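You operate a simulated robot arm through the tools that you are given. There is no shell and no other tool. Be economical: measure what you need, move in short steps, check, and stop when the job is done.

You run a simulated two-armed robot. Do the job below in one go: nothing can be reset, and whatever is moved stays where it is left.

## Task
Set the fan so the air meter reads 3.5 or a little over.
Fine: by its speed alone; measure on the fan's ledge, steadying the meter, before and after; meter back on the shelf.

The check looks at the end state, three seconds after you hand in, the way a careful person would. Anything else that was tipped, shoved, dropped, spilled or broken makes it a failure.

## Robot
Two 7-joint arms with two-finger parallel grippers on one trunk, on a base that drives. Base frame: it is fixed to the floor where the robot stands at the start and does not move with it; the origin is under the middle of the robot, x ahead of it, y to its left, z up; the surface under the hand at the start is at about z = 0.86. Units: m, rad, N and s.
The left shoulder is at the start at [0.07, 0.134, 1.176], the right one opposite. With the tool pointing down near the work surface each hand reaches from about 0.1 to 0.64 m from the robot's upright axis, wherever it stands, measured 20 degrees to its own side. Places, roughly: fan [0.3, 0.8, 1]; fan knob [0.8, 1.1, 0.7]; ledge of the fan stand [0.8, 0.8, 0.6]; meter key [0.5, 0.2, 0.9]; post shelf [0.5, 0.2, 0.9]; swivel lever [0.8, 0.5, 0.5]. Payload 1.57 kg a hand.
The TCP of each hand is the grasp point between the finger pads, 0.03 m short of the fingertips. In the tool frame z runs along the fingers and y along their closing line. Largest opening 0.08 m; finger width 0.017, thickness 0.012; the body of the gripper, 0.04 by 0.082 m, starts 0.08 m behind the TCP.
Orientation is that of the tool frame in the base frame, as [roll, pitch, yaw] about the fixed x, y, z axes, in that order (R = Rz(yaw) Ry(pitch) Rx(roll)). With the fingers straight down and closing along the base's y, the tool's x points along the base's -x, its y along +y and its z along -z.

## Interface
- The arms move only by the tool step_arm. It takes "left_deltas", "right_deltas" or both (then of equal length, played together; a hand with none holds still); each is a list of rows, each a list of 7 numbers: the shift along the base's x, y, z in units of 500 mm (1.0 is 500 mm), then the turn, a rotation vector about the base's x, y, z in units of 90 degrees (1.0 is 90 degrees), then the finger opening in m, from 0 to 0.08. In form: [[tx, ty, tz, ax, ay, az, hand], ...]. A call has 1 to 10 rows; each row is the pose to reach, as a shift and turn from the pose commanded when the call began. A call with a number of a shift or a turn outside -1 to 1 is refused whole. Rows are played at 5 a second. More than 0.05 m and 0.15 rad between two rows, or a gripper value outside its range, and nothing of the call is played. Where a pose cannot be reached the arm comes as near as it can. A force on the tool above 40 N (or 10 N above the force at the start of the call, whichever is more), or a blocked arm, ends the call early, and 0.2 s more pass. The fingers move at their own pace (about 0.153 m/s each) and stop on an object; they squeeze with about 43 N. The grip force told is the motor's: it shows also when the fingers shut on nothing. Time passes only in rows, and 0.2 s behind the last, so rows that repeat a pose let the fingers close. The reply holds the time, the measured pose of the TCP, the force on the tool along the base axes, the opening and the grip force, in the units named above and with some noise, with the torque about the TCP (base axes, N m) and any sound that the robot's microphone picked up.
- Cameras (640 x 400 px; columns grow to the right, rows downward): "scene" is now at [0.1274, 0.0192, 1.3841]; the picture's right is [0.23, -0.97, 0.00], its down [-0.73, -0.18, -0.67] and it looks along [0.65, 0.16, -0.75] (base axes); focal length 214 px, centre (320, 200). "left" rides on the left gripper at [0.072, 0.007, -0.122] in its tool frame; the picture's right is [-0.09, 1.00, 0.00], its down [-0.84, -0.08, -0.54] and it looks along [-0.54, -0.05, 0.84] (tool axes); focal length 238 px, centre (320, 200). "right" rides on the right gripper at [0.072, -0.007, -0.122] in its tool frame; the picture's right is [0.09, 1.00, 0.00], its down [-0.84, 0.08, -0.54] and it looks along [-0.54, 0.05, 0.84] (tool axes); focal length 238 px, centre (320, 200).
- capture(camera): a new picture of that camera. No time passes.
- lift_body(by): slides the trunk up (or, below 0, down) by that many m; the arms and the scene camera ride with it, the base frame stays. It gives what a move gives, with no picture.
- drive_base(legs): drives the robot by 1 to 6 legs, each [ahead, left, turn to the left] in m, m and rad, along the robot's own axes; the way and the turn of a leg run together, so that a leg with both is an arc; at most 1.5 m and 3.142 rad a leg. The arms and the cameras ride along, it lands a little off, and it stops where it bumps. It gives what a move gives.
- pan_tilt(pan, tilt): turns the head with the scene camera to pan (to the left, within 1.501 rad either way) and tilt (down, from -0.506 to 1.204), counted from straight ahead of the robot. It gives what a move gives.
- locate(camera, pixels): for up to 12 pixels [column, row] of the newest picture of that camera ("zoom" is the newest enlarged one), the place [x, y, z] in the base frame of the surface seen there, good to about 0.003 m. No time passes.
- enlarge(camera, box): a new picture of the part [left, top, right, bottom] of that camera's present view, enlarged. No time passes.
- job_done(): hands the job in; it is judged then, once.

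Keep the steps short. Do not move on a guess: measure, check each grasp and each placing, and mend mistakes. In all there are 80 turns and 78 pictures (those below and enlarged ones count). Leave the grippers open and the arms clear of the work at the hand-in unless told otherwise, and finish with a single line.

The tools are called after "Request:" as name(argument=value, ...) on one line, values as JSON. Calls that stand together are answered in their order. step_arm: Moves the arms, as the interface text tells. Its arguments: {"type":"object","properties":{"left_deltas":{"type":"array","items":{"type":"array","items":{"type":"number"}}},"right_deltas":{"type":"array","items":{"type":"array","items":{"type":"number"}}}},"required":[]} The other tools are called the same way: lift_body (by) slides the trunk up or down; drive_base (legs) drives the base; pan_tilt (pan, tilt) turns the head that bears the scene camera; capture (camera) takes a picture; locate (camera, pixels) gives the place of the surface under pixels of a picture; enlarge (camera, box) takes an enlarged picture of a part of a camera's view; job_done () hands the job in.

At the start:

```text
time_s: 0.0
left_tcp_pos: [0.411, 0.3499, 1.1703]
left_tcp_rot: [3.141, -0.001, -3.139]
left_force: [0.1, 0.4, -0.9]
left_ft_torque: [-0.03, 0.0, 0.04]
left_grip_width: 0.0799
left_finger_force: 0.1
right_tcp_pos: [0.4494, -0.0214, 1.105]
right_tcp_rot: [-3.141, 0.001, -3.141]
right_force: [1.0, 0.1, -0.6]
right_ft_torque: [0.0, 0.0, -0.02]
right_grip_width: 0.0798
right_finger_force: 0.1
trunk travel left (down, up): [-0.75, 0.19]
robot x, y, heading: [-0.0008, 0.0026, 0.001]
head pan, tilt: [0.237, 0.843]
```

scene: 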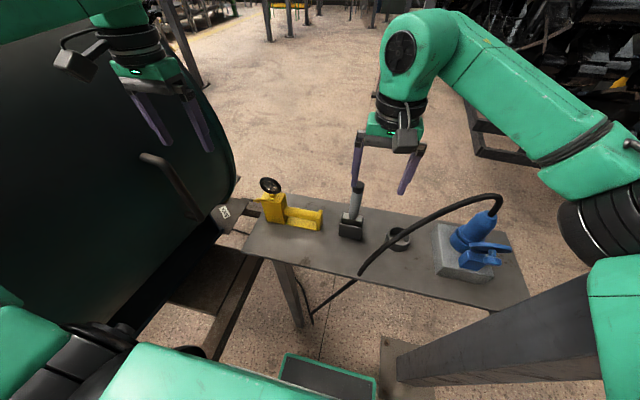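
right: 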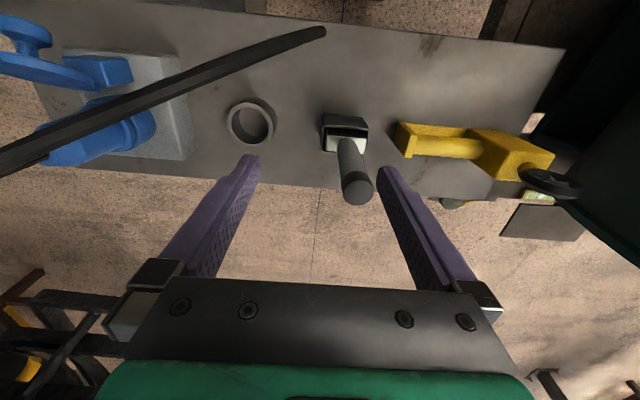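
left: 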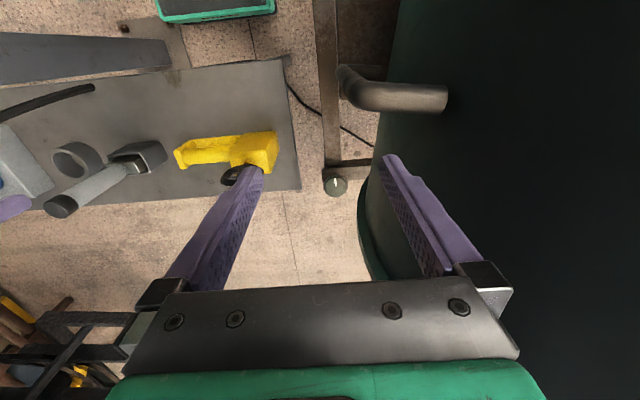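

I see a shelf with a yellow meter at (285,210), a dark fan drum on the left and a small ledge at (225,212). I'll look closer at these before doing anything.

Request:
enlarge(camera="scene", box=[190, 150, 350, 250])

Request:
enlarge(camera="left", box=[160, 100, 400, 250])

Request:
locate(camera="scene", pixels=[[270, 185], [275, 208], [318, 216], [300, 215], [245, 230], [225, 212], [150, 160], [180, 205], [230, 170], [352, 190], [400, 235], [250, 250]])

```text
4.00 times, centred on (270, 200) of scene
```

zoom: 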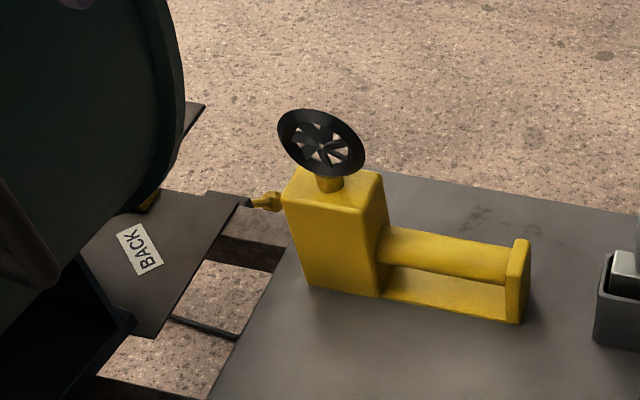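

```text
2.67 times, centred on (280, 175) of left
```

zoom: 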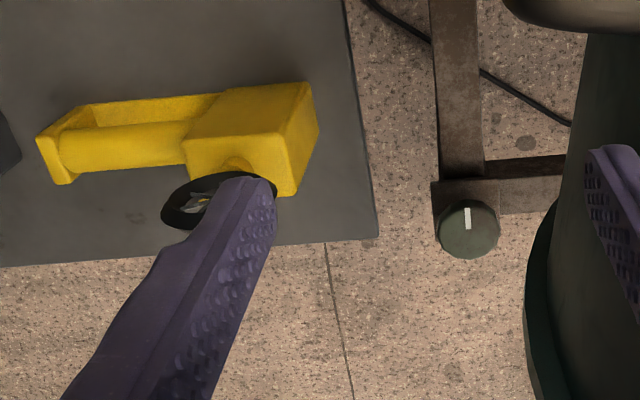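

```text
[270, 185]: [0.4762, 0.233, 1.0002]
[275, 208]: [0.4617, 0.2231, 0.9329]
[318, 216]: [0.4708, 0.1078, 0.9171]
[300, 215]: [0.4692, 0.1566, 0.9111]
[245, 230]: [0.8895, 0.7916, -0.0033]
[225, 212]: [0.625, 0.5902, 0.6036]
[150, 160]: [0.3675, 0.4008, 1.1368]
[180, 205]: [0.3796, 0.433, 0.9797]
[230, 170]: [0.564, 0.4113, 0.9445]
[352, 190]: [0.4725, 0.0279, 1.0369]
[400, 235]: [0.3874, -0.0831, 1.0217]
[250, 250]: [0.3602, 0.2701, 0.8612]
```

The meter has its vane up and a small yellow nub on its left side. Next I'll pan the head left to see the fan, the ledge and the knob.

Request:
pan_tilt(pan=0.8, tilt=0.6)

Request:
capture(camera="scene")

Request:
locate(camera="left", pixels=[[335, 184], [329, 160], [333, 60], [260, 150], [190, 152], [265, 140], [245, 160], [227, 178], [350, 75], [430, 100], [297, 180], [285, 70]])

```text
time_s: 1.0
left_tcp_pos: [0.413, 0.3496, 1.1716]
left_tcp_rot: [-3.141, 0.001, -3.14]
left_force: [0.8, 0.5, -0.8]
left_ft_torque: [0.01, -0.01, 0.01]
left_grip_width: 0.0802
left_finger_force: 0.1
right_tcp_pos: [0.4499, -0.0218, 1.1059]
right_tcp_rot: [-3.141, 0.0, -3.14]
right_force: [0.4, -0.2, 0.2]
right_ft_torque: [-0.04, 0.0, 0.0]
right_grip_width: 0.0798
right_finger_force: 0.2
trunk travel left (down, up): [-0.75, 0.19]
robot x, y, heading: [0.0011, 0.0, -0.001]
head pan, tilt: [0.799, 0.6]
```

```text
72 pictures are left
```

scene: 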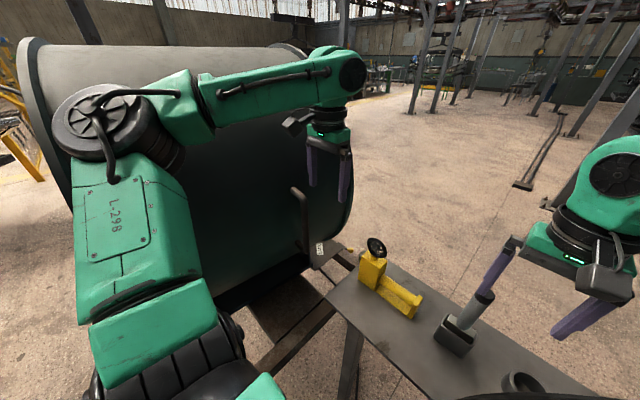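

```text
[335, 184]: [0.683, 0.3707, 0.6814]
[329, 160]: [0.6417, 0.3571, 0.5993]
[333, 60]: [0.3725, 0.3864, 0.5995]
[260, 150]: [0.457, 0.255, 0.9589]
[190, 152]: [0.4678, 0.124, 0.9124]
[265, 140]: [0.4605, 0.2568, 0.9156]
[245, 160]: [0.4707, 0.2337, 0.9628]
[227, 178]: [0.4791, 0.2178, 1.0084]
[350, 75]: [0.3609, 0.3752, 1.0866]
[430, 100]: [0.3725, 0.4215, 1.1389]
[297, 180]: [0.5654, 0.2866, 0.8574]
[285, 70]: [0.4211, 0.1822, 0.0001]
```

I see the fan drum with its outlet towards +x and the ledge near (320,250). I'll enlarge the ledge, then look to the right for a driving route.

Request:
enlarge(camera="scene", box=[230, 200, 430, 325])

Request:
locate(camera="scene", pixels=[[320, 245], [349, 190], [35, 60], [300, 50], [298, 215], [350, 250], [280, 330], [260, 310]])

Request:
pan_tilt(pan=-0.6, tilt=0.6)

Request:
capture(camera="scene")

```text
3.20 times, centred on (330, 262) of scene
```

zoom: 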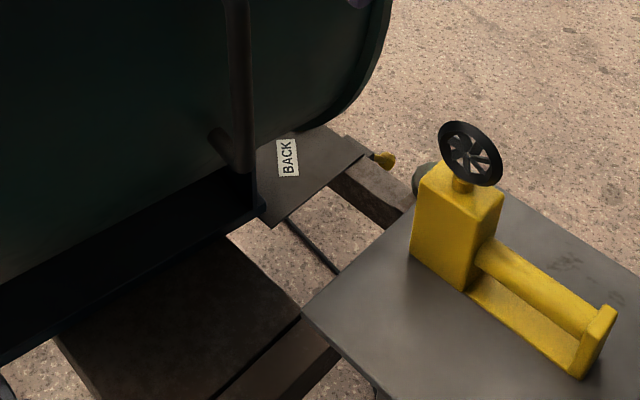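

```text
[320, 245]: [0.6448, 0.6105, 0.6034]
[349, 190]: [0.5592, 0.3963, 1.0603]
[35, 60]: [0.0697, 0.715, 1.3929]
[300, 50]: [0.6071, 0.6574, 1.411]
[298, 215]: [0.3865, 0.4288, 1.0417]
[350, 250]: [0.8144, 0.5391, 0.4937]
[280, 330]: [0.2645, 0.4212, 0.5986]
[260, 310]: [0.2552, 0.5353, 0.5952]
```

```text
time_s: 2.5
left_tcp_pos: [0.4113, 0.3488, 1.1713]
left_tcp_rot: [3.14, -0.001, -3.139]
left_force: [-0.2, -0.6, -0.2]
left_ft_torque: [0.0, 0.01, 0.0]
left_grip_width: 0.0799
left_finger_force: 0.1
right_tcp_pos: [0.4493, -0.0209, 1.1056]
right_tcp_rot: [3.141, 0.002, 3.141]
right_force: [-0.1, 0.7, -0.4]
right_ft_torque: [0.01, -0.01, 0.0]
right_grip_width: 0.0799
right_finger_force: 0.1
trunk travel left (down, up): [-0.75, 0.19]
robot x, y, heading: [0.0016, -0.0003, -0.005]
head pan, tilt: [-0.6, 0.6]
```

```text
70 pictures are left
```

scene: 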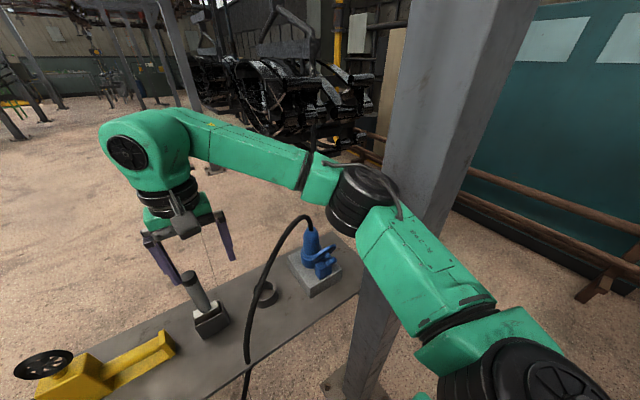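

The yellow lever at (0.81,0.54,0.49) is the swivel lever, so I leave it alone. A post stands at the right end of the shelf, and I need to measure it and the space around it to drive to the fan's front.

Request:
locate(camera="scene", pixels=[[350, 300], [400, 120], [460, 120], [370, 375], [330, 387], [470, 220], [580, 295], [360, 140], [620, 260], [330, 130], [100, 250], [250, 170]])

Request:
pan_tilt(pan=-1.45, tilt=0.6)

Request:
capture(camera="scene")

Request:
locate(camera="scene", pixels=[[50, 100], [100, 100], [320, 100], [320, 150], [500, 150], [600, 200], [600, 330], [200, 150]])

```text
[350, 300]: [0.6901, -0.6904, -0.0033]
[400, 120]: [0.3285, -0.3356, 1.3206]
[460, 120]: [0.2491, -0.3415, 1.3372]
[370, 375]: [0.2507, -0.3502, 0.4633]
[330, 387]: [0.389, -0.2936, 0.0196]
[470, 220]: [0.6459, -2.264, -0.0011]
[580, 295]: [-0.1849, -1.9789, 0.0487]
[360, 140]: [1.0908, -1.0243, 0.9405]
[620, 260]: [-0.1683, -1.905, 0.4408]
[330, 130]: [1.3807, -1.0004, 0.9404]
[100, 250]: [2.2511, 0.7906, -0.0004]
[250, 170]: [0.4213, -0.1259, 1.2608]
```

```text
time_s: 3.7
left_tcp_pos: [0.411, 0.3492, 1.1721]
left_tcp_rot: [3.141, 0.001, -3.14]
left_force: [-0.3, -0.3, -0.3]
left_ft_torque: [0.02, 0.03, -0.02]
left_grip_width: 0.0799
left_finger_force: 0.0
right_tcp_pos: [0.4484, -0.0219, 1.1054]
right_tcp_rot: [-3.141, 0.0, 3.141]
right_force: [0.0, 0.0, -0.2]
right_ft_torque: [0.01, 0.02, 0.0]
right_grip_width: 0.0802
right_finger_force: 0.1
trunk travel left (down, up): [-0.75, 0.19]
robot x, y, heading: [0.0004, 0.0013, -0.002]
head pan, tilt: [-1.45, 0.6]
```

```text
69 pictures are left
```

scene: 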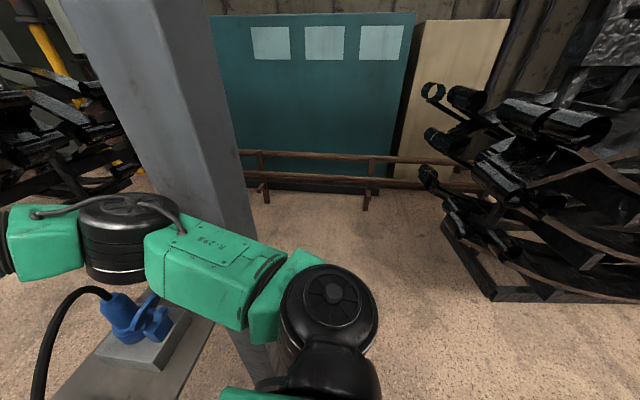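

```text
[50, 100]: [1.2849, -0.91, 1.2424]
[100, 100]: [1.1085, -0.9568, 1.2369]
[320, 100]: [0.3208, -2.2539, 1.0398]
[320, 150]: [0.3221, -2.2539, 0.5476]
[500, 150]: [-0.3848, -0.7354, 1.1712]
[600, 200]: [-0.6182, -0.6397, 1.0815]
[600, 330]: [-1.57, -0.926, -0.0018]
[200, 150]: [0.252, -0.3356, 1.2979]
```

The right passage runs between the post (about 0.33,-0.4) and a rack (about 1.1,-1.0), so it's tight. I'll look left and behind for an alternative.

Request:
pan_tilt(pan=1.45, tilt=0.5)

Request:
capture(camera="scene")

Request:
locate(camera="scene", pixels=[[20, 100], [80, 80], [20, 200], [80, 200], [200, 60], [300, 60], [100, 130], [40, 260], [60, 330], [320, 330], [200, 300], [400, 200]])

```text
time_s: 6.2
left_tcp_pos: [0.4104, 0.348, 1.1705]
left_tcp_rot: [-3.14, 0.0, -3.139]
left_force: [0.9, -0.6, -0.3]
left_ft_torque: [0.01, -0.04, -0.01]
left_grip_width: 0.0802
left_finger_force: 0.1
right_tcp_pos: [0.4495, -0.0209, 1.105]
right_tcp_rot: [-3.141, -0.001, 3.141]
right_force: [-0.4, -0.5, -0.2]
right_ft_torque: [-0.02, -0.04, 0.01]
right_grip_width: 0.0802
right_finger_force: 0.0
trunk travel left (down, up): [-0.75, 0.19]
robot x, y, heading: [0.0014, 0.0008, 0.004]
head pan, tilt: [1.45, 0.499]
```

```text
68 pictures are left
```

scene: 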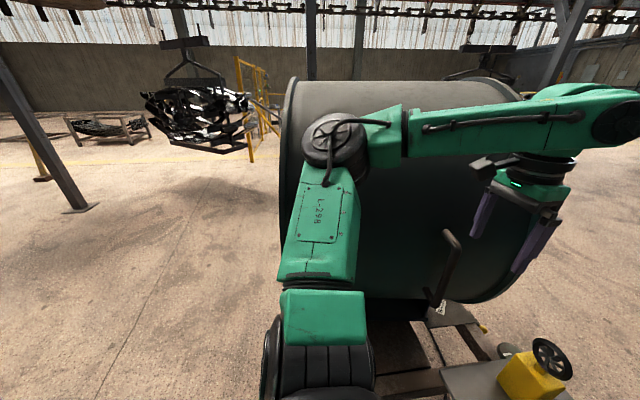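

```text
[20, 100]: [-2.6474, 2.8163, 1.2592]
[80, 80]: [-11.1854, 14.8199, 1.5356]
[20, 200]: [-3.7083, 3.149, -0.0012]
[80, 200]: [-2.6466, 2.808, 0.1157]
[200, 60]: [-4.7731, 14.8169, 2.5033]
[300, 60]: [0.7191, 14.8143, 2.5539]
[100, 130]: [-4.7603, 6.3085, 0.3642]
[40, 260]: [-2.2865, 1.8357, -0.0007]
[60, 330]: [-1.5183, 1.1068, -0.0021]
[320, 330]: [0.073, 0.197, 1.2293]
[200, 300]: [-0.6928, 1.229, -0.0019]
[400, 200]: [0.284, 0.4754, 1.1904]
```

The left and rear floor is open. I'll locate the hanging bundle, the fence and the drum extents to plan the way around the fan's back.

Request:
locate(camera="scene", pixels=[[170, 105], [200, 125], [245, 130], [251, 158], [265, 110], [245, 70], [285, 120], [286, 200], [295, 85], [520, 95], [200, 200], [400, 85]])

Request:
enlarge(camera="scene", box=[130, 40, 330, 165])

```text
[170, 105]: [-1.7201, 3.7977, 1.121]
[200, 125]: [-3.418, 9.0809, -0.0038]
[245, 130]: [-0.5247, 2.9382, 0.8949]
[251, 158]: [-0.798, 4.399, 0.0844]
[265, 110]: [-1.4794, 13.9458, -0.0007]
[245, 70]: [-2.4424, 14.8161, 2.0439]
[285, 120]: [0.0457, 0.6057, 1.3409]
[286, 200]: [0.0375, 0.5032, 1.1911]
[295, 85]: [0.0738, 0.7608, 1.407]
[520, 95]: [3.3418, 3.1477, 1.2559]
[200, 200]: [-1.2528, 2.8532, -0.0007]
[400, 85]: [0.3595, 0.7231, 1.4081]
```

```text
3.20 times, centred on (230, 102) of scene
```

zoom: 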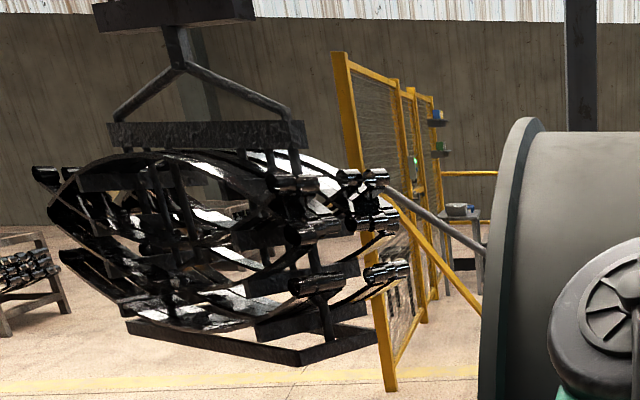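

The corridor at y≈2.0 behind the fan is open. Before backing out I'll check how close the left elbow and hand are to the drum and its handle.

Request:
locate(camera="scene", pixels=[[335, 140], [310, 150], [345, 210], [440, 115], [555, 100], [610, 125], [540, 160], [450, 240], [430, 295], [300, 240]])

Request:
step_arm(left_deltas=[[0, -0.08, 0.08, 0, 0, 0, 0.08], [-0.06, -0.16, 0.14, 0, 0, 0, 0.08], [-0.14, -0.2, 0.18, 0, 0, 0, 0.08]])

Request:
capture(camera="scene")

```text
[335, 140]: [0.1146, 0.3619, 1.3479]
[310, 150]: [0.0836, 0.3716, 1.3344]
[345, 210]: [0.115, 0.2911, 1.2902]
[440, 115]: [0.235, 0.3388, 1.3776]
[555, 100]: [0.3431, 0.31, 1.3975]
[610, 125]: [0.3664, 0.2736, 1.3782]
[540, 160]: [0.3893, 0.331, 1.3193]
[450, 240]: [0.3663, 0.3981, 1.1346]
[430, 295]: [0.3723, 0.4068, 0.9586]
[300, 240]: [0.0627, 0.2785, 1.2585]
```

```text
refused: row 1 steps farther than a row can; nothing moved
```

```text
66 pictures are left
```

scene: 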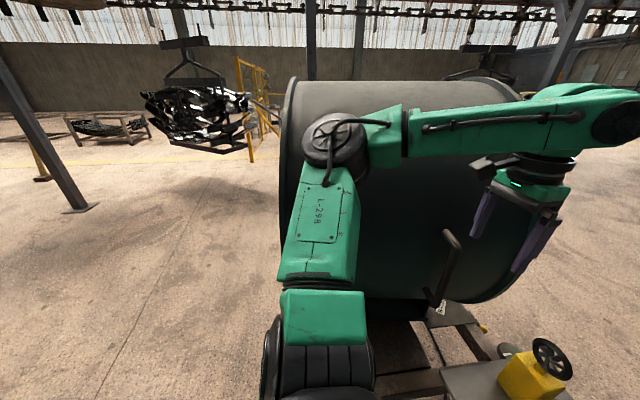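

That row was too long, since the limit is 0.1 units per row. I'll raise the left hand away from the handle in smaller rows.

Request:
step_arm(left_deltas=[[0, -0.05, 0.06, 0, 0, 0, 0.08], [0, -0.1, 0.12, 0, 0, 0, 0.08], [-0.05, -0.15, 0.16, 0, 0, 0, 0.08], [-0.12, -0.2, 0.18, 0, 0, 0, 0.08], [-0.2, -0.22, 0.18, 0, 0, 0, 0.08]])

Request:
drive_base(legs=[[-0.7, 0, 0]])

Request:
capture(camera="scene")

```text
time_s: 7.4
left_tcp_pos: [0.308, 0.2359, 1.2615]
left_tcp_rot: [3.14, 0.001, 3.141]
left_force: [0.1, -0.1, -1.0]
left_ft_torque: [0.02, -0.03, -0.01]
left_grip_width: 0.0797
left_finger_force: 0.1
right_tcp_pos: [0.4469, -0.0204, 1.1062]
right_tcp_rot: [-3.141, 0.001, 3.141]
right_force: [-0.4, -0.1, -0.7]
right_ft_torque: [0.0, -0.02, 0.03]
right_grip_width: 0.0801
right_finger_force: 0.0
trunk travel left (down, up): [-0.75, 0.19]
robot x, y, heading: [0.002, -0.0033, -0.004]
head pan, tilt: [1.45, 0.499]
```

```text
time_s: 11.3
left_tcp_pos: [-0.4023, 0.2357, 1.2613]
left_tcp_rot: [3.141, 0.0, 3.14]
left_force: [0.5, -0.1, 0.3]
left_ft_torque: [0.06, 0.01, 0.01]
left_grip_width: 0.0802
left_finger_force: 0.1
right_tcp_pos: [-0.2649, -0.0208, 1.1048]
right_tcp_rot: [-3.141, 0.0, 3.136]
right_force: [-0.2, 0.1, 1.8]
right_ft_torque: [-0.03, 0.01, 0.02]
right_grip_width: 0.0801
right_finger_force: 0.0
trunk travel left (down, up): [-0.75, 0.19]
robot x, y, heading: [-0.7137, 0.0019, -0.004]
head pan, tilt: [1.45, 0.499]
```

```text
65 pictures are left
```

scene: 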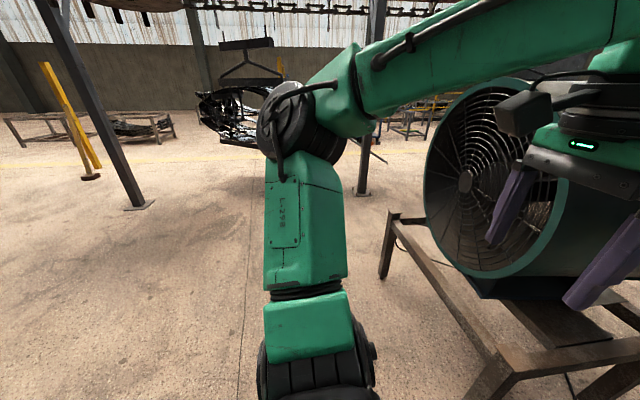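

I see the fan's grille end and the steel stand frame. I'll locate the frame's far corner, the bundle and the pillar before driving left.

Request:
locate(camera="scene", pixels=[[384, 275], [395, 215], [362, 190], [375, 150], [240, 130], [210, 110], [135, 200], [500, 380], [430, 150], [410, 225], [265, 150], [400, 125]])

```text
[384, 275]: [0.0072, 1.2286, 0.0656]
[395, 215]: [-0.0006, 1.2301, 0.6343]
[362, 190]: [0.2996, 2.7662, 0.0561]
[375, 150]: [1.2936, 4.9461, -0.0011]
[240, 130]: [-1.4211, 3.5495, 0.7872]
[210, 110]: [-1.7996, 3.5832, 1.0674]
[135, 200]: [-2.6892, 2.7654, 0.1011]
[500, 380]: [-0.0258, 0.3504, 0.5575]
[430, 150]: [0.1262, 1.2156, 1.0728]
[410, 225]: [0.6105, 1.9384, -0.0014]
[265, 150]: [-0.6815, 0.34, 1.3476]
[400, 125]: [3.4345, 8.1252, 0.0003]
```

The corridor lies between the frame (y 1.23) and the pillar (y 2.77). I'll drive left to y≈1.95 and look ahead.

Request:
drive_base(legs=[[0, 1.0, 0], [0, 0.95, 0]])

Request:
pan_tilt(pan=-0.3, tilt=0.5)

Request:
capture(camera="scene")

```text
time_s: 21.1
left_tcp_pos: [-0.33, 2.1863, 1.2616]
left_tcp_rot: [-3.14, 0.0, 3.096]
left_force: [-0.9, -1.0, 0.6]
left_ft_torque: [0.0, -0.03, 0.01]
left_grip_width: 0.0799
left_finger_force: 0.1
right_tcp_pos: [-0.2034, 1.9224, 1.1055]
right_tcp_rot: [-3.14, 0.001, 3.093]
right_force: [1.3, 0.0, -0.6]
right_ft_torque: [0.01, 0.03, -0.01]
right_grip_width: 0.0801
right_finger_force: 0.0
trunk travel left (down, up): [-0.75, 0.19]
robot x, y, heading: [-0.6534, 1.9677, -0.045]
head pan, tilt: [1.45, 0.499]
```

```text
time_s: 22.9
left_tcp_pos: [-0.3295, 2.1857, 1.2623]
left_tcp_rot: [3.141, -0.001, 3.093]
left_force: [0.2, 0.0, 0.2]
left_ft_torque: [-0.02, 0.0, -0.01]
left_grip_width: 0.08
left_finger_force: 0.0
right_tcp_pos: [-0.205, 1.9226, 1.1052]
right_tcp_rot: [-3.141, 0.0, 3.092]
right_force: [-0.1, 0.6, 1.3]
right_ft_torque: [-0.02, 0.0, 0.03]
right_grip_width: 0.08
right_finger_force: 0.0
trunk travel left (down, up): [-0.75, 0.19]
robot x, y, heading: [-0.6474, 1.9648, -0.047]
head pan, tilt: [-0.3, 0.499]
```

```text
64 pictures are left
```

scene: 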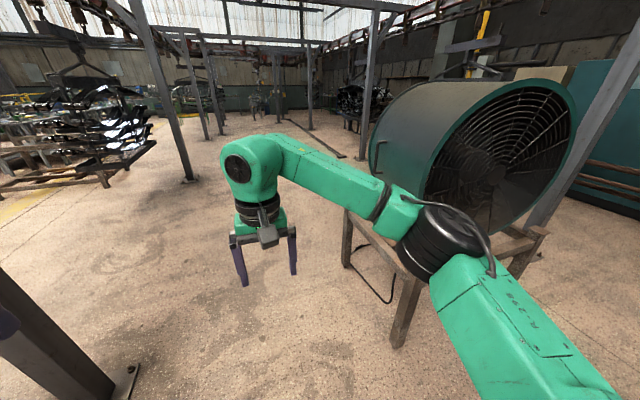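

The way ahead is clear except for a cable near (370,280) and a pillar at (190,180). I'll measure both.

Request:
locate(camera="scene", pixels=[[385, 300], [360, 260], [190, 180], [345, 260], [340, 155], [395, 345], [130, 380], [100, 180], [240, 150], [380, 160]])

```text
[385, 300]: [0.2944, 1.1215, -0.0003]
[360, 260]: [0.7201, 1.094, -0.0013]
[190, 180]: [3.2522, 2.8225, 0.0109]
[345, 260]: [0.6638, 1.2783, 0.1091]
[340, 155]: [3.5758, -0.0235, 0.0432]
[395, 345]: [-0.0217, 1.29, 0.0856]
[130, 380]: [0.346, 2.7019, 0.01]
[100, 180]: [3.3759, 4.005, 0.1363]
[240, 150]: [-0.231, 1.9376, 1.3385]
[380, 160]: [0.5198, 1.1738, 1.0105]
```

The path is free, so I'll drive ahead to x≈1.65, turn right towards -y, and look at the fan's front.

Request:
drive_base(legs=[[0, 0, 0.047], [1.5, 0, 0], [0.85, 0, 0], [0, 0, -1.571]])

Request:
pan_tilt(pan=-0.8, tilt=0.45)

Request:
capture(camera="scene")

```text
time_s: 38.9
left_tcp_pos: [1.9644, 1.6366, 1.2605]
left_tcp_rot: [3.141, 0.0, 1.554]
left_force: [0.4, 0.3, -0.3]
left_ft_torque: [-0.01, 0.0, 0.01]
left_grip_width: 0.0798
left_finger_force: 0.1
right_tcp_pos: [1.7057, 1.5023, 1.1058]
right_tcp_rot: [3.142, -0.001, 1.551]
right_force: [-0.1, 0.2, 0.3]
right_ft_torque: [0.0, 0.01, 0.02]
right_grip_width: 0.0799
right_finger_force: 0.1
trunk travel left (down, up): [-0.75, 0.19]
robot x, y, heading: [1.7351, 1.9546, -1.588]
head pan, tilt: [-0.3, 0.499]
```

```text
time_s: 39.8
left_tcp_pos: [1.9648, 1.6363, 1.2616]
left_tcp_rot: [-3.141, 0.002, 1.553]
left_force: [-0.1, -0.9, -0.7]
left_ft_torque: [0.03, -0.01, -0.01]
left_grip_width: 0.0801
left_finger_force: 0.1
right_tcp_pos: [1.705, 1.5038, 1.1065]
right_tcp_rot: [-3.141, 0.001, 1.551]
right_force: [-1.1, 0.6, -0.3]
right_ft_torque: [-0.01, 0.02, -0.02]
right_grip_width: 0.0798
right_finger_force: 0.0
trunk travel left (down, up): [-0.75, 0.19]
robot x, y, heading: [1.7326, 1.9511, -1.59]
head pan, tilt: [-0.799, 0.45]
```

```text
63 pictures are left
```

scene: 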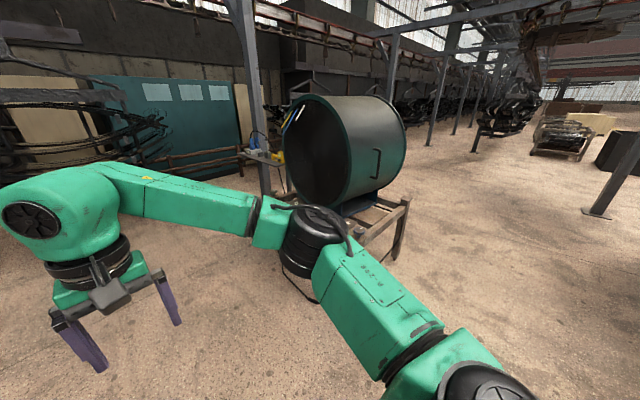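

The floor towards the fan front is free. I'll turn to face -x and shift sideways until I'm opposite the fan.

Request:
drive_base(legs=[[0, 0, -1.552], [0, 1.2, 0]])

Request:
pan_tilt(pan=0.0, tilt=0.6)

Request:
capture(camera="scene")

```text
time_s: 49.8
left_tcp_pos: [1.4389, 0.4809, 1.262]
left_tcp_rot: [3.14, 0.001, 0.027]
left_force: [0.2, 0.8, -0.8]
left_ft_torque: [0.02, 0.0, 0.01]
left_grip_width: 0.0799
left_finger_force: 0.1
right_tcp_pos: [1.2939, 0.7341, 1.1053]
right_tcp_rot: [3.141, -0.001, 0.027]
right_force: [-0.1, -0.1, 1.0]
right_ft_torque: [0.0, 0.0, 0.01]
right_grip_width: 0.08
right_finger_force: 0.0
trunk travel left (down, up): [-0.75, 0.19]
robot x, y, heading: [1.743, 0.7245, -3.113]
head pan, tilt: [-0.799, 0.45]
```

```text
time_s: 51.0
left_tcp_pos: [1.4389, 0.4817, 1.262]
left_tcp_rot: [-3.141, 0.0, 0.026]
left_force: [0.4, -0.5, 0.2]
left_ft_torque: [0.02, -0.02, 0.01]
left_grip_width: 0.0798
left_finger_force: 0.1
right_tcp_pos: [1.2946, 0.7342, 1.1052]
right_tcp_rot: [-3.141, -0.002, 0.025]
right_force: [0.2, -0.2, 0.0]
right_ft_torque: [0.0, 0.03, -0.01]
right_grip_width: 0.0799
right_finger_force: 0.0
trunk travel left (down, up): [-0.75, 0.19]
robot x, y, heading: [1.7426, 0.724, -3.121]
head pan, tilt: [0.0, 0.6]
```

```text
62 pictures are left
```

scene: 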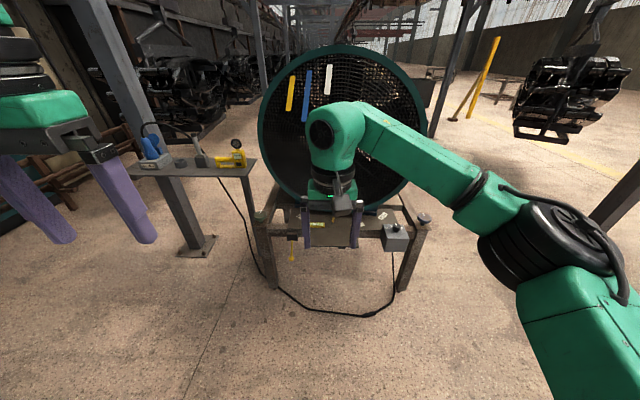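

Now I see the fan front with streamers, the ledge, a knob box at (397,235) and the yellow lever at (292,250). I'll enlarge and locate these.

Request:
enlarge(camera="scene", box=[240, 180, 440, 305])

Request:
locate(camera="scene", pixels=[[395, 227], [397, 240], [384, 217], [318, 225], [370, 315], [285, 290], [290, 225], [270, 205], [424, 218], [292, 258], [360, 215], [245, 240]])

```text
3.20 times, centred on (340, 242) of scene
```

zoom: 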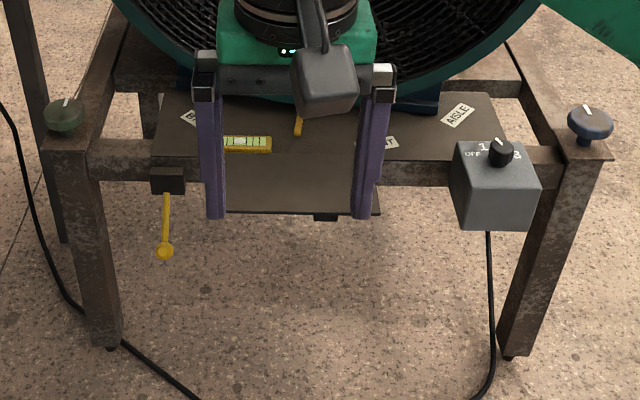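

```text
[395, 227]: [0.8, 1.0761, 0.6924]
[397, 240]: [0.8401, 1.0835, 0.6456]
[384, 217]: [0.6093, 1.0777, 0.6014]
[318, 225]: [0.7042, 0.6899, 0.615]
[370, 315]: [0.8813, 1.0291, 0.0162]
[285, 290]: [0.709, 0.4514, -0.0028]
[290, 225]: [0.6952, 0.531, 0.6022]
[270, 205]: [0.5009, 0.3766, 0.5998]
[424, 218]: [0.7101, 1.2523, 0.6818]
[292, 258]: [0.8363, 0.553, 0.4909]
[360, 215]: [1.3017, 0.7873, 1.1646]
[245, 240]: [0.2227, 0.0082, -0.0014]
```

The speed knob sits on top of the grey box at (0.80,1.076,0.69), marked OFF/1/2... The green and blue corner knobs are other controls. I'll pull the right hand aside and come a little closer to see the ledge.

Request:
step_arm(right_deltas=[[0.04, 0.08, 0.03, 0, 0, 0, 0.08], [0.08, 0.16, 0.06, 0, 0, 0, 0.08], [0.12, 0.24, 0.09, 0, 0, 0, 0.08], [0.16, 0.32, 0.12, 0, 0, 0, 0.08], [0.2, 0.4, 0.14, 0, 0, 0, 0.08]])

Request:
drive_base(legs=[[0.4, 0, 0]])

Request:
pan_tilt(pan=0.0, tilt=0.8)

Request:
capture(camera="scene")

```text
time_s: 52.1
left_tcp_pos: [1.4414, 0.4825, 1.2639]
left_tcp_rot: [3.14, 0.003, 0.027]
left_force: [0.9, 0.1, -0.1]
left_ft_torque: [-0.04, 0.02, -0.01]
left_grip_width: 0.0801
left_finger_force: 0.1
right_tcp_pos: [1.3983, 0.9354, 1.1762]
right_tcp_rot: [3.141, 0.001, 0.027]
right_force: [0.0, 0.7, 0.1]
right_ft_torque: [-0.02, 0.02, -0.02]
right_grip_width: 0.0801
right_finger_force: 0.1
trunk travel left (down, up): [-0.75, 0.19]
robot x, y, heading: [1.7408, 0.7268, -3.118]
head pan, tilt: [0.0, 0.6]
```

```text
time_s: 54.7
left_tcp_pos: [1.0397, 0.4655, 1.2634]
left_tcp_rot: [-3.141, 0.002, 0.035]
left_force: [1.1, -0.1, 0.2]
left_ft_torque: [0.03, 0.02, -0.03]
left_grip_width: 0.0799
left_finger_force: 0.0
right_tcp_pos: [0.9938, 0.9179, 1.1756]
right_tcp_rot: [-3.139, 0.002, 0.032]
right_force: [-0.9, -1.3, -0.2]
right_ft_torque: [0.04, 0.01, -0.01]
right_grip_width: 0.0797
right_finger_force: 0.1
trunk travel left (down, up): [-0.75, 0.19]
robot x, y, heading: [1.3441, 0.7127, -3.105]
head pan, tilt: [0.0, 0.6]
```

```text
time_s: 55.4
left_tcp_pos: [1.0375, 0.4664, 1.2612]
left_tcp_rot: [3.141, 0.001, 0.034]
left_force: [-0.9, 0.1, 0.3]
left_ft_torque: [-0.02, 0.0, 0.01]
left_grip_width: 0.0801
left_finger_force: 0.0
right_tcp_pos: [0.9904, 0.9188, 1.1763]
right_tcp_rot: [3.14, 0.0, 0.032]
right_force: [-0.6, 0.0, 0.3]
right_ft_torque: [-0.01, -0.03, 0.0]
right_grip_width: 0.0801
right_finger_force: 0.1
trunk travel left (down, up): [-0.75, 0.19]
robot x, y, heading: [1.3403, 0.7089, -3.112]
head pan, tilt: [0.0, 0.799]
```

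```text
60 pictures are left
```

scene: 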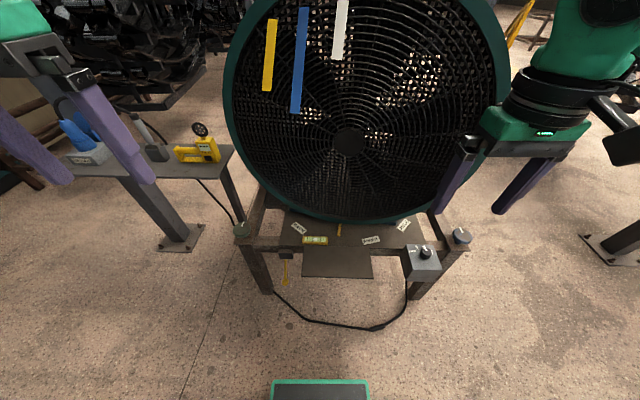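

Request:
enlarge(camera="scene", box=[270, 205, 390, 280])

Request:
enlarge(camera="scene", box=[385, 210, 481, 270])

Request:
enlarge(camera="scene", box=[130, 110, 258, 190])

Request:
locate(camera="scene", pixels=[[315, 241], [339, 230], [299, 227], [372, 239], [403, 225], [302, 275], [372, 277], [427, 251], [338, 215], [280, 210], [370, 255], [303, 252]])

```text
5.33 times, centred on (330, 242) of scene
```

zoom: 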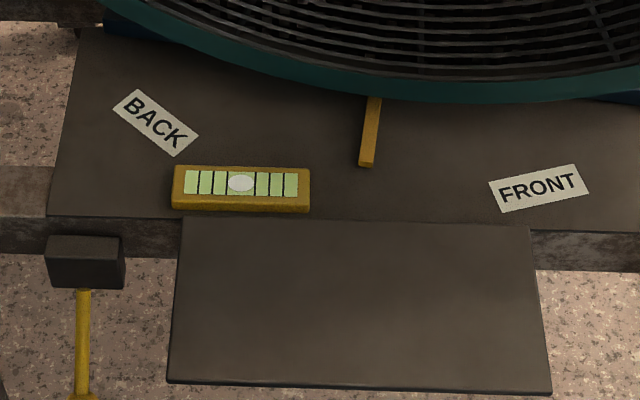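

```text
6.67 times, centred on (433, 240) of scene
```

zoom: 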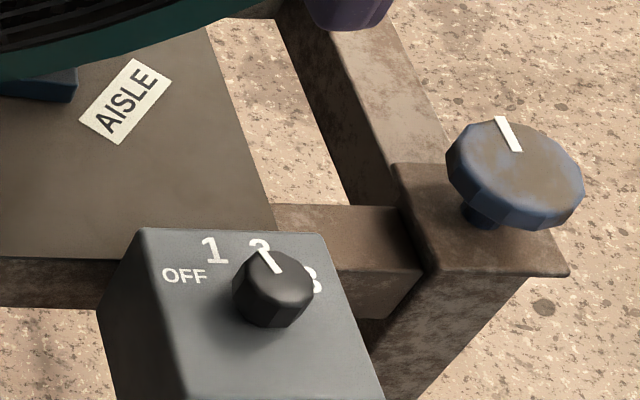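

```text
5.00 times, centred on (194, 150) of scene
```

zoom: 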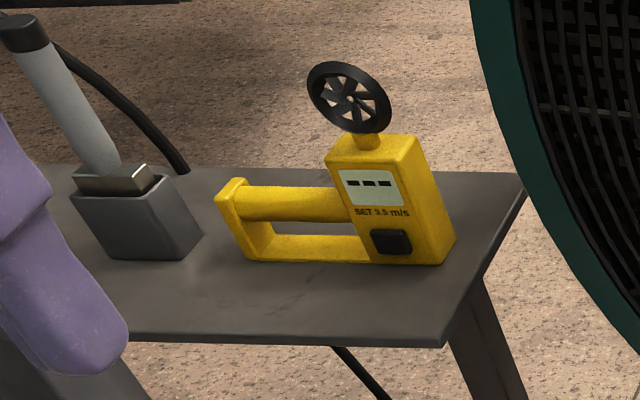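

```text
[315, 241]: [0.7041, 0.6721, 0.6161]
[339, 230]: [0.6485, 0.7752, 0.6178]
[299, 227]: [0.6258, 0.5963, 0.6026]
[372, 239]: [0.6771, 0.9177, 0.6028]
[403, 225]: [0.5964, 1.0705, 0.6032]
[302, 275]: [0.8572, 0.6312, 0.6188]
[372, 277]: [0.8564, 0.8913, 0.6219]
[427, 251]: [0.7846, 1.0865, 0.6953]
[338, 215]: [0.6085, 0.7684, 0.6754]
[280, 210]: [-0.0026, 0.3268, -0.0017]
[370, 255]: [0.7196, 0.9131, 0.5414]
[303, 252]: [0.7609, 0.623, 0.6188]
```

The meter's screen faces +x, towards me, with a black key below "SET 3.5 m/s", and it reads "---". The knob is at 2. I'll check where my base's front edge is, and measure the meter precisely.

Request:
locate(camera="scene", pixels=[[320, 384], [275, 390], [367, 390], [215, 150], [180, 160], [201, 129], [209, 147], [240, 235], [285, 300], [230, 150], [190, 235], [232, 200]])

Request:
locate(camera="zoom", pixels=[[390, 241], [370, 185], [350, 97], [380, 140], [290, 203], [230, 215], [255, 255], [440, 258], [440, 160], [340, 150], [325, 200], [310, 247]])

```text
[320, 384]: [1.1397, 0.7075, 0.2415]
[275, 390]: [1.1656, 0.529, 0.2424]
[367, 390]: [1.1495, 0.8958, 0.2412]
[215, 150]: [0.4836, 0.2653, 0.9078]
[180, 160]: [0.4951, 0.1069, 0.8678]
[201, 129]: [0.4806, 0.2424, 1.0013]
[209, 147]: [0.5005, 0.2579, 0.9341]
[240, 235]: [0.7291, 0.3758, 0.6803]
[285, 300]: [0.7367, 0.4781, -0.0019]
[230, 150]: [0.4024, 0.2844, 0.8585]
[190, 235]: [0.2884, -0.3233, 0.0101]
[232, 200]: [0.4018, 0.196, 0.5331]
```

```text
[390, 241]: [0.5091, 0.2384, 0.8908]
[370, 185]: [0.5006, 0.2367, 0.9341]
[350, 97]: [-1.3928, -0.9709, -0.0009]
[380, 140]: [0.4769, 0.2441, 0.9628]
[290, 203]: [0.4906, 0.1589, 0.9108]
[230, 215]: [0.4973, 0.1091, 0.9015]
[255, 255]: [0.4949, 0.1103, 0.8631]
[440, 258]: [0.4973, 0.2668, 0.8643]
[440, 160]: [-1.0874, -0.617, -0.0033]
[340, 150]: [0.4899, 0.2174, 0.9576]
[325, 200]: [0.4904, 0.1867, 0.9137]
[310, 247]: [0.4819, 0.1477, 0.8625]
```

The base reaches only 0.2 m ahead of its centre. I'll tuck the right hand back, then drive left and ahead to about (1.0, 0.1), in front of the shelf and clear of the stand.

Request:
step_arm(right_deltas=[[0.09, 0, 0, 0, 0, 0, 0.08], [0.18, 0.0, 0.03, 0, 0, 0, 0.08], [0.27, 0.0, 0.05, 0, 0, 0, 0.08], [0.34, 0.0, 0.05, 0, 0, 0, 0.08]])

Request:
drive_base(legs=[[0, 0.6, -0.03], [0.3, 0, 0]])

Request:
pan_tilt(pan=0.0, tilt=0.75)

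Request:
capture(camera="scene")

```text
time_s: 56.4
left_tcp_pos: [1.0386, 0.4661, 1.2615]
left_tcp_rot: [3.141, 0.003, 0.036]
left_force: [0.0, 0.1, 0.1]
left_ft_torque: [0.04, 0.0, 0.02]
left_grip_width: 0.0799
left_finger_force: 0.0
right_tcp_pos: [1.1589, 0.8981, 1.1943]
right_tcp_rot: [-3.141, 0.0, 0.032]
right_force: [-0.3, -0.7, 0.2]
right_ft_torque: [0.04, 0.0, -0.02]
right_grip_width: 0.0803
right_finger_force: 0.2
right hand out of reach, approached as far as the arm can: row 3, 4
trunk travel left (down, up): [-0.75, 0.19]
robot x, y, heading: [1.3417, 0.714, -3.104]
head pan, tilt: [0.0, 0.799]
```

```text
time_s: 61.4
left_tcp_pos: [0.7555, -0.138, 1.263]
left_tcp_rot: [3.141, 0.001, 0.018]
left_force: [0.7, 0.3, -0.3]
left_ft_torque: [-0.02, 0.0, 0.02]
left_grip_width: 0.0799
left_finger_force: 0.1
right_tcp_pos: [0.8829, 0.2917, 1.1939]
right_tcp_rot: [-3.14, 0.0, 0.017]
right_force: [0.1, 0.2, 0.5]
right_ft_torque: [-0.01, -0.01, 0.0]
right_grip_width: 0.0802
right_finger_force: 0.1
trunk travel left (down, up): [-0.75, 0.19]
robot x, y, heading: [1.0606, 0.1014, -3.13]
head pan, tilt: [0.0, 0.799]
```

```text
time_s: 62.1
left_tcp_pos: [0.7547, -0.1387, 1.2618]
left_tcp_rot: [3.142, 0.003, 0.016]
left_force: [-0.2, -0.1, -0.1]
left_ft_torque: [0.02, -0.01, 0.01]
left_grip_width: 0.0798
left_finger_force: 0.1
right_tcp_pos: [0.8819, 0.2928, 1.194]
right_tcp_rot: [3.141, 0.0, 0.014]
right_force: [0.1, -0.4, 0.3]
right_ft_torque: [0.01, -0.01, -0.02]
right_grip_width: 0.08
right_finger_force: 0.1
trunk travel left (down, up): [-0.75, 0.19]
robot x, y, heading: [1.0603, 0.1015, -3.127]
head pan, tilt: [0.0, 0.75]
```

```text
56 pictures are left
```

scene: 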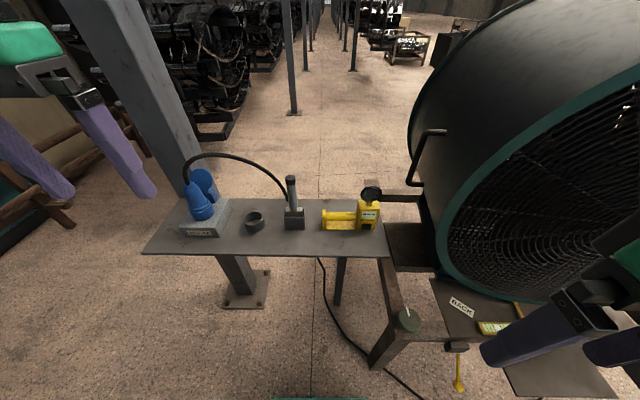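

I'm in front of the shelf. I'll enlarge the meter and the grey tool beside it to plan a grasp on the handle that stays clear of both.

Request:
enlarge(camera="scene", box=[270, 165, 398, 245])

Request:
locate(camera="zoom", pixels=[[110, 65], [125, 110], [330, 240], [360, 255], [345, 275], [350, 310], [355, 323], [270, 290], [505, 125], [485, 290], [260, 240], [430, 225]])

```text
5.00 times, centred on (334, 205) of scene
```

zoom: 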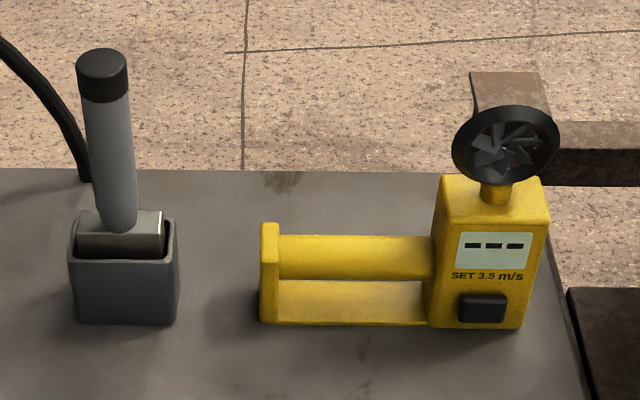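

```text
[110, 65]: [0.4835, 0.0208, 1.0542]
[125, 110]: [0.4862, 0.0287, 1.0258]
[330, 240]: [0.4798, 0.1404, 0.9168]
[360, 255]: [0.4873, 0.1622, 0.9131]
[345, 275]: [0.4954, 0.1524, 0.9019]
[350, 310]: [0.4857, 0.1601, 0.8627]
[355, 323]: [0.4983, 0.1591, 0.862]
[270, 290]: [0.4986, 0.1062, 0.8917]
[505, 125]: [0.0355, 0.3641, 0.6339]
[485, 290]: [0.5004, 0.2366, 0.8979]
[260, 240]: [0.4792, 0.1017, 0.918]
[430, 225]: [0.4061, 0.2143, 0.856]
```

The handle runs along y at x≈0.479, z≈0.90. I'll grip it from above with the fingers closing along x, leaning back 20° and with the wrist camera on the -y side, clear of the vane. First the left hand turns and moves to a hover.

Request:
step_arm(left_deltas=[[-0.0325, 0.0498, -0.0237, -0.0145, 0.0145, -0.083, 0.08], [-0.065, 0.0997, -0.0473, -0.0291, 0.0291, -0.166, 0.08], [-0.0975, 0.1495, -0.071, -0.0436, 0.0436, -0.249, 0.08], [-0.13, 0.1993, -0.0947, -0.0581, 0.0581, -0.332, 0.08], [-0.1625, 0.2492, -0.1183, -0.0727, 0.0727, -0.415, 0.08], [-0.195, 0.299, -0.142, -0.0872, 0.0872, -0.498, 0.08], [-0.2275, 0.3488, -0.1657, -0.1017, 0.1017, -0.581, 0.08], [-0.26, 0.3987, -0.1893, -0.1163, 0.1163, -0.664, 0.08], [-0.2925, 0.4485, -0.213, -0.1308, 0.1308, -0.747, 0.08], [-0.325, 0.4983, -0.2367, -0.1453, 0.1453, -0.83, 0.08]])

Request:
step_arm(left_deltas=[[-0.0325, 0.0498, -0.0237, -0.0145, 0.0145, -0.083, 0.08], [-0.065, 0.0997, -0.0473, -0.0291, 0.0291, -0.166, 0.08]])

Request:
capture(camera="left")

Request:
capture(camera="scene")

```text
time_s: 64.3
left_tcp_pos: [0.6354, 0.0348, 1.1824]
left_tcp_rot: [2.847, 0.045, -1.288]
left_force: [0.5, 0.1, 0.8]
left_ft_torque: [0.0, -0.03, -0.03]
left_grip_width: 0.0797
left_finger_force: 0.2
left hand out of reach, approached as far as the arm can: row 7, 8, 9, 10
right_tcp_pos: [0.8812, 0.2933, 1.1934]
right_tcp_rot: [3.14, 0.002, 0.014]
right_force: [0.2, -0.4, -0.4]
right_ft_torque: [0.01, 0.0, 0.01]
right_grip_width: 0.0799
right_finger_force: 0.0
trunk travel left (down, up): [-0.75, 0.19]
robot x, y, heading: [1.0633, 0.1032, -3.127]
head pan, tilt: [0.0, 0.75]
```

```text
time_s: 64.9
left_tcp_pos: [0.6191, 0.0418, 1.1819]
left_tcp_rot: [2.807, 0.018, -1.49]
left_force: [0.4, 0.0, 0.4]
left_ft_torque: [-0.02, -0.01, -0.03]
left_grip_width: 0.0801
left_finger_force: 0.0
left hand out of reach, approached as far as the arm can: row 1, 2
right_tcp_pos: [0.8818, 0.2923, 1.1935]
right_tcp_rot: [3.141, -0.001, 0.016]
right_force: [0.3, 0.3, 0.3]
right_ft_torque: [0.01, 0.03, 0.0]
right_grip_width: 0.0798
right_finger_force: 0.0
trunk travel left (down, up): [-0.75, 0.19]
robot x, y, heading: [1.0599, 0.1039, -3.128]
head pan, tilt: [0.0, 0.75]
```

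```text
54 pictures are left
```

left: 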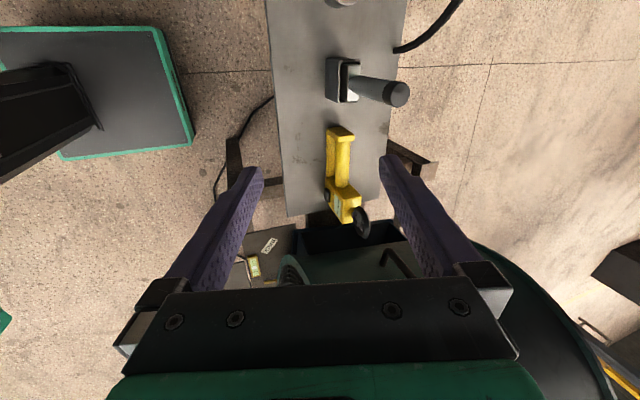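

```text
53 pictures are left
```

scene: 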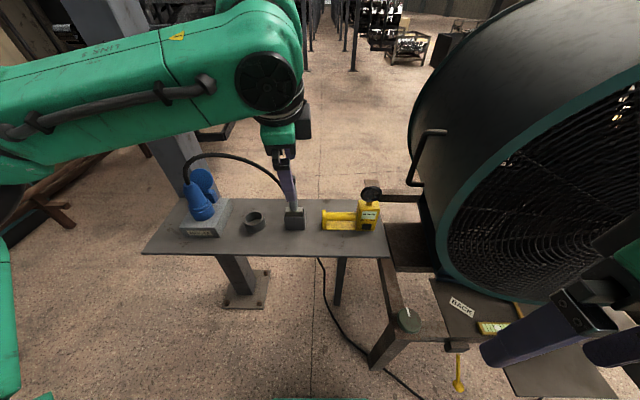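

The left arm can't reach across its front. I'll move the base 0.2 m to its right and 0.04 m ahead, so the meter lies on the left hand's side.

Request:
drive_base(legs=[[0.04, -0.2, 0]])

Request:
step_arm(left_deltas=[[0, 0, 0, 0, 0, 0, 0.08]])

```text
time_s: 66.5
left_tcp_pos: [0.5773, 0.2323, 1.1818]
left_tcp_rot: [2.808, 0.02, -1.482]
left_force: [-0.3, -0.1, -1.1]
left_ft_torque: [0.02, 0.0, -0.03]
left_grip_width: 0.08
left_finger_force: 0.1
right_tcp_pos: [0.8383, 0.4846, 1.1937]
right_tcp_rot: [-3.14, 0.001, 0.019]
right_force: [0.0, -0.6, -0.3]
right_ft_torque: [0.01, -0.02, -0.01]
right_grip_width: 0.08
right_finger_force: 0.0
trunk travel left (down, up): [-0.75, 0.19]
robot x, y, heading: [1.0193, 0.2975, -3.117]
head pan, tilt: [0.0, 0.75]
```

```text
time_s: 66.9
left_tcp_pos: [0.5765, 0.2336, 1.1814]
left_tcp_rot: [2.807, 0.019, -1.483]
left_force: [0.3, -0.2, 0.6]
left_ft_torque: [0.0, -0.01, 0.0]
left_grip_width: 0.0801
left_finger_force: 0.1
right_tcp_pos: [0.8366, 0.4862, 1.1944]
right_tcp_rot: [3.138, 0.002, 0.02]
right_force: [0.6, 0.5, 0.6]
right_ft_torque: [0.0, 0.01, -0.01]
right_grip_width: 0.08
right_finger_force: 0.1
trunk travel left (down, up): [-0.75, 0.19]
robot x, y, heading: [1.0187, 0.2993, -3.123]
head pan, tilt: [0.0, 0.75]
```

Now the hand is at (0.577,0.234,1.181) with about the right tilt. I'll move to a hover above the handle and see how well it tracks.

Request:
step_arm(left_deltas=[[-0.018, -0.048, -0.067, 0, 0, 0, 0.08], [-0.036, -0.097, -0.133, 0, 0, 0, 0.08], [-0.054, -0.146, -0.2, 0, 0, 0, 0.08], [-0.054, -0.146, -0.2, 0, 0, 0, 0.08]])

Request:
capture(camera="left")

```text
time_s: 67.9
left_tcp_pos: [0.5516, 0.1633, 1.0805]
left_tcp_rot: [2.805, 0.017, -1.486]
left_force: [0.1, 0.4, -0.6]
left_ft_torque: [-0.01, 0.04, 0.05]
left_grip_width: 0.0801
left_finger_force: 0.1
right_tcp_pos: [0.8375, 0.4866, 1.1938]
right_tcp_rot: [3.141, 0.002, 0.02]
right_force: [0.3, -0.5, 0.9]
right_ft_torque: [-0.02, -0.01, 0.03]
right_grip_width: 0.0801
right_finger_force: 0.0
trunk travel left (down, up): [-0.75, 0.19]
robot x, y, heading: [1.0198, 0.2994, -3.126]
head pan, tilt: [0.0, 0.75]
```

```text
52 pictures are left
```

left: 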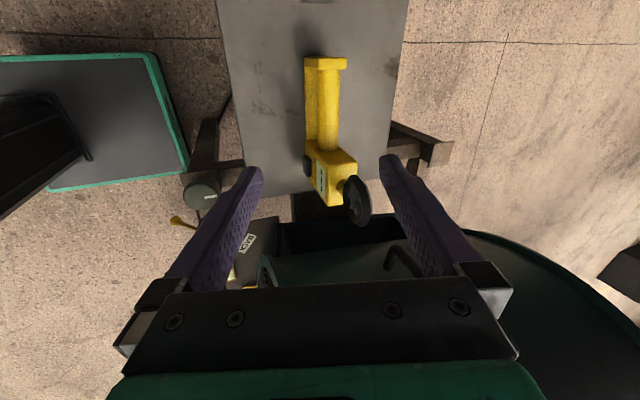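

It tracks exactly. The meter is centred between the fingers, so I'll correct the yaw and lower to 0.08 m above the grip point.

Request:
step_arm(left_deltas=[[-0.031, -0.003, -0.065, 0, 0, -0.018, 0.08], [-0.062, -0.006, -0.13, 0, 0, -0.036, 0.08], [-0.093, -0.01, -0.195, 0, 0, -0.054, 0.08], [-0.093, -0.01, -0.195, 0, 0, -0.054, 0.08]])

Request:
capture(camera="left")

Request:
enlarge(camera="scene", box=[190, 110, 350, 210])

```text
time_s: 68.9
left_tcp_pos: [0.5015, 0.1559, 0.9851]
left_tcp_rot: [2.807, 0.018, -1.568]
left_force: [0.8, -0.5, 0.5]
left_ft_torque: [-0.03, 0.0, -0.01]
left_grip_width: 0.08
left_finger_force: 0.1
right_tcp_pos: [0.8372, 0.4857, 1.1945]
right_tcp_rot: [3.141, 0.0, 0.018]
right_force: [-0.7, -0.8, 0.0]
right_ft_torque: [-0.02, 0.0, 0.0]
right_grip_width: 0.0802
right_finger_force: 0.1
trunk travel left (down, up): [-0.75, 0.19]
robot x, y, heading: [1.0163, 0.2991, -3.122]
head pan, tilt: [0.0, 0.75]
```

```text
51 pictures are left
```

left: 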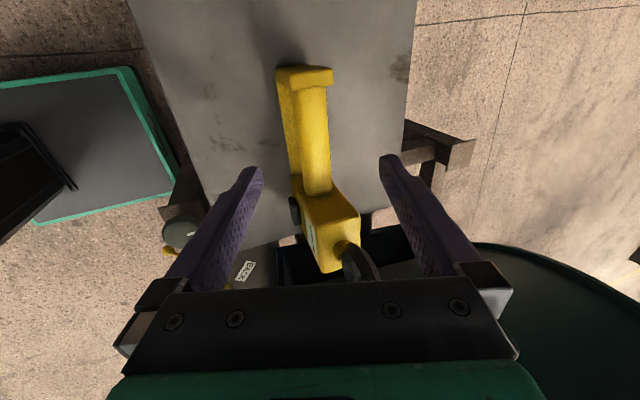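

```text
4.00 times, centred on (270, 160) of scene
```

zoom: 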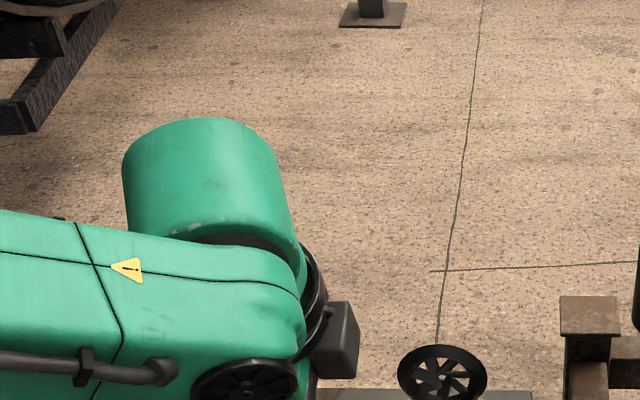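

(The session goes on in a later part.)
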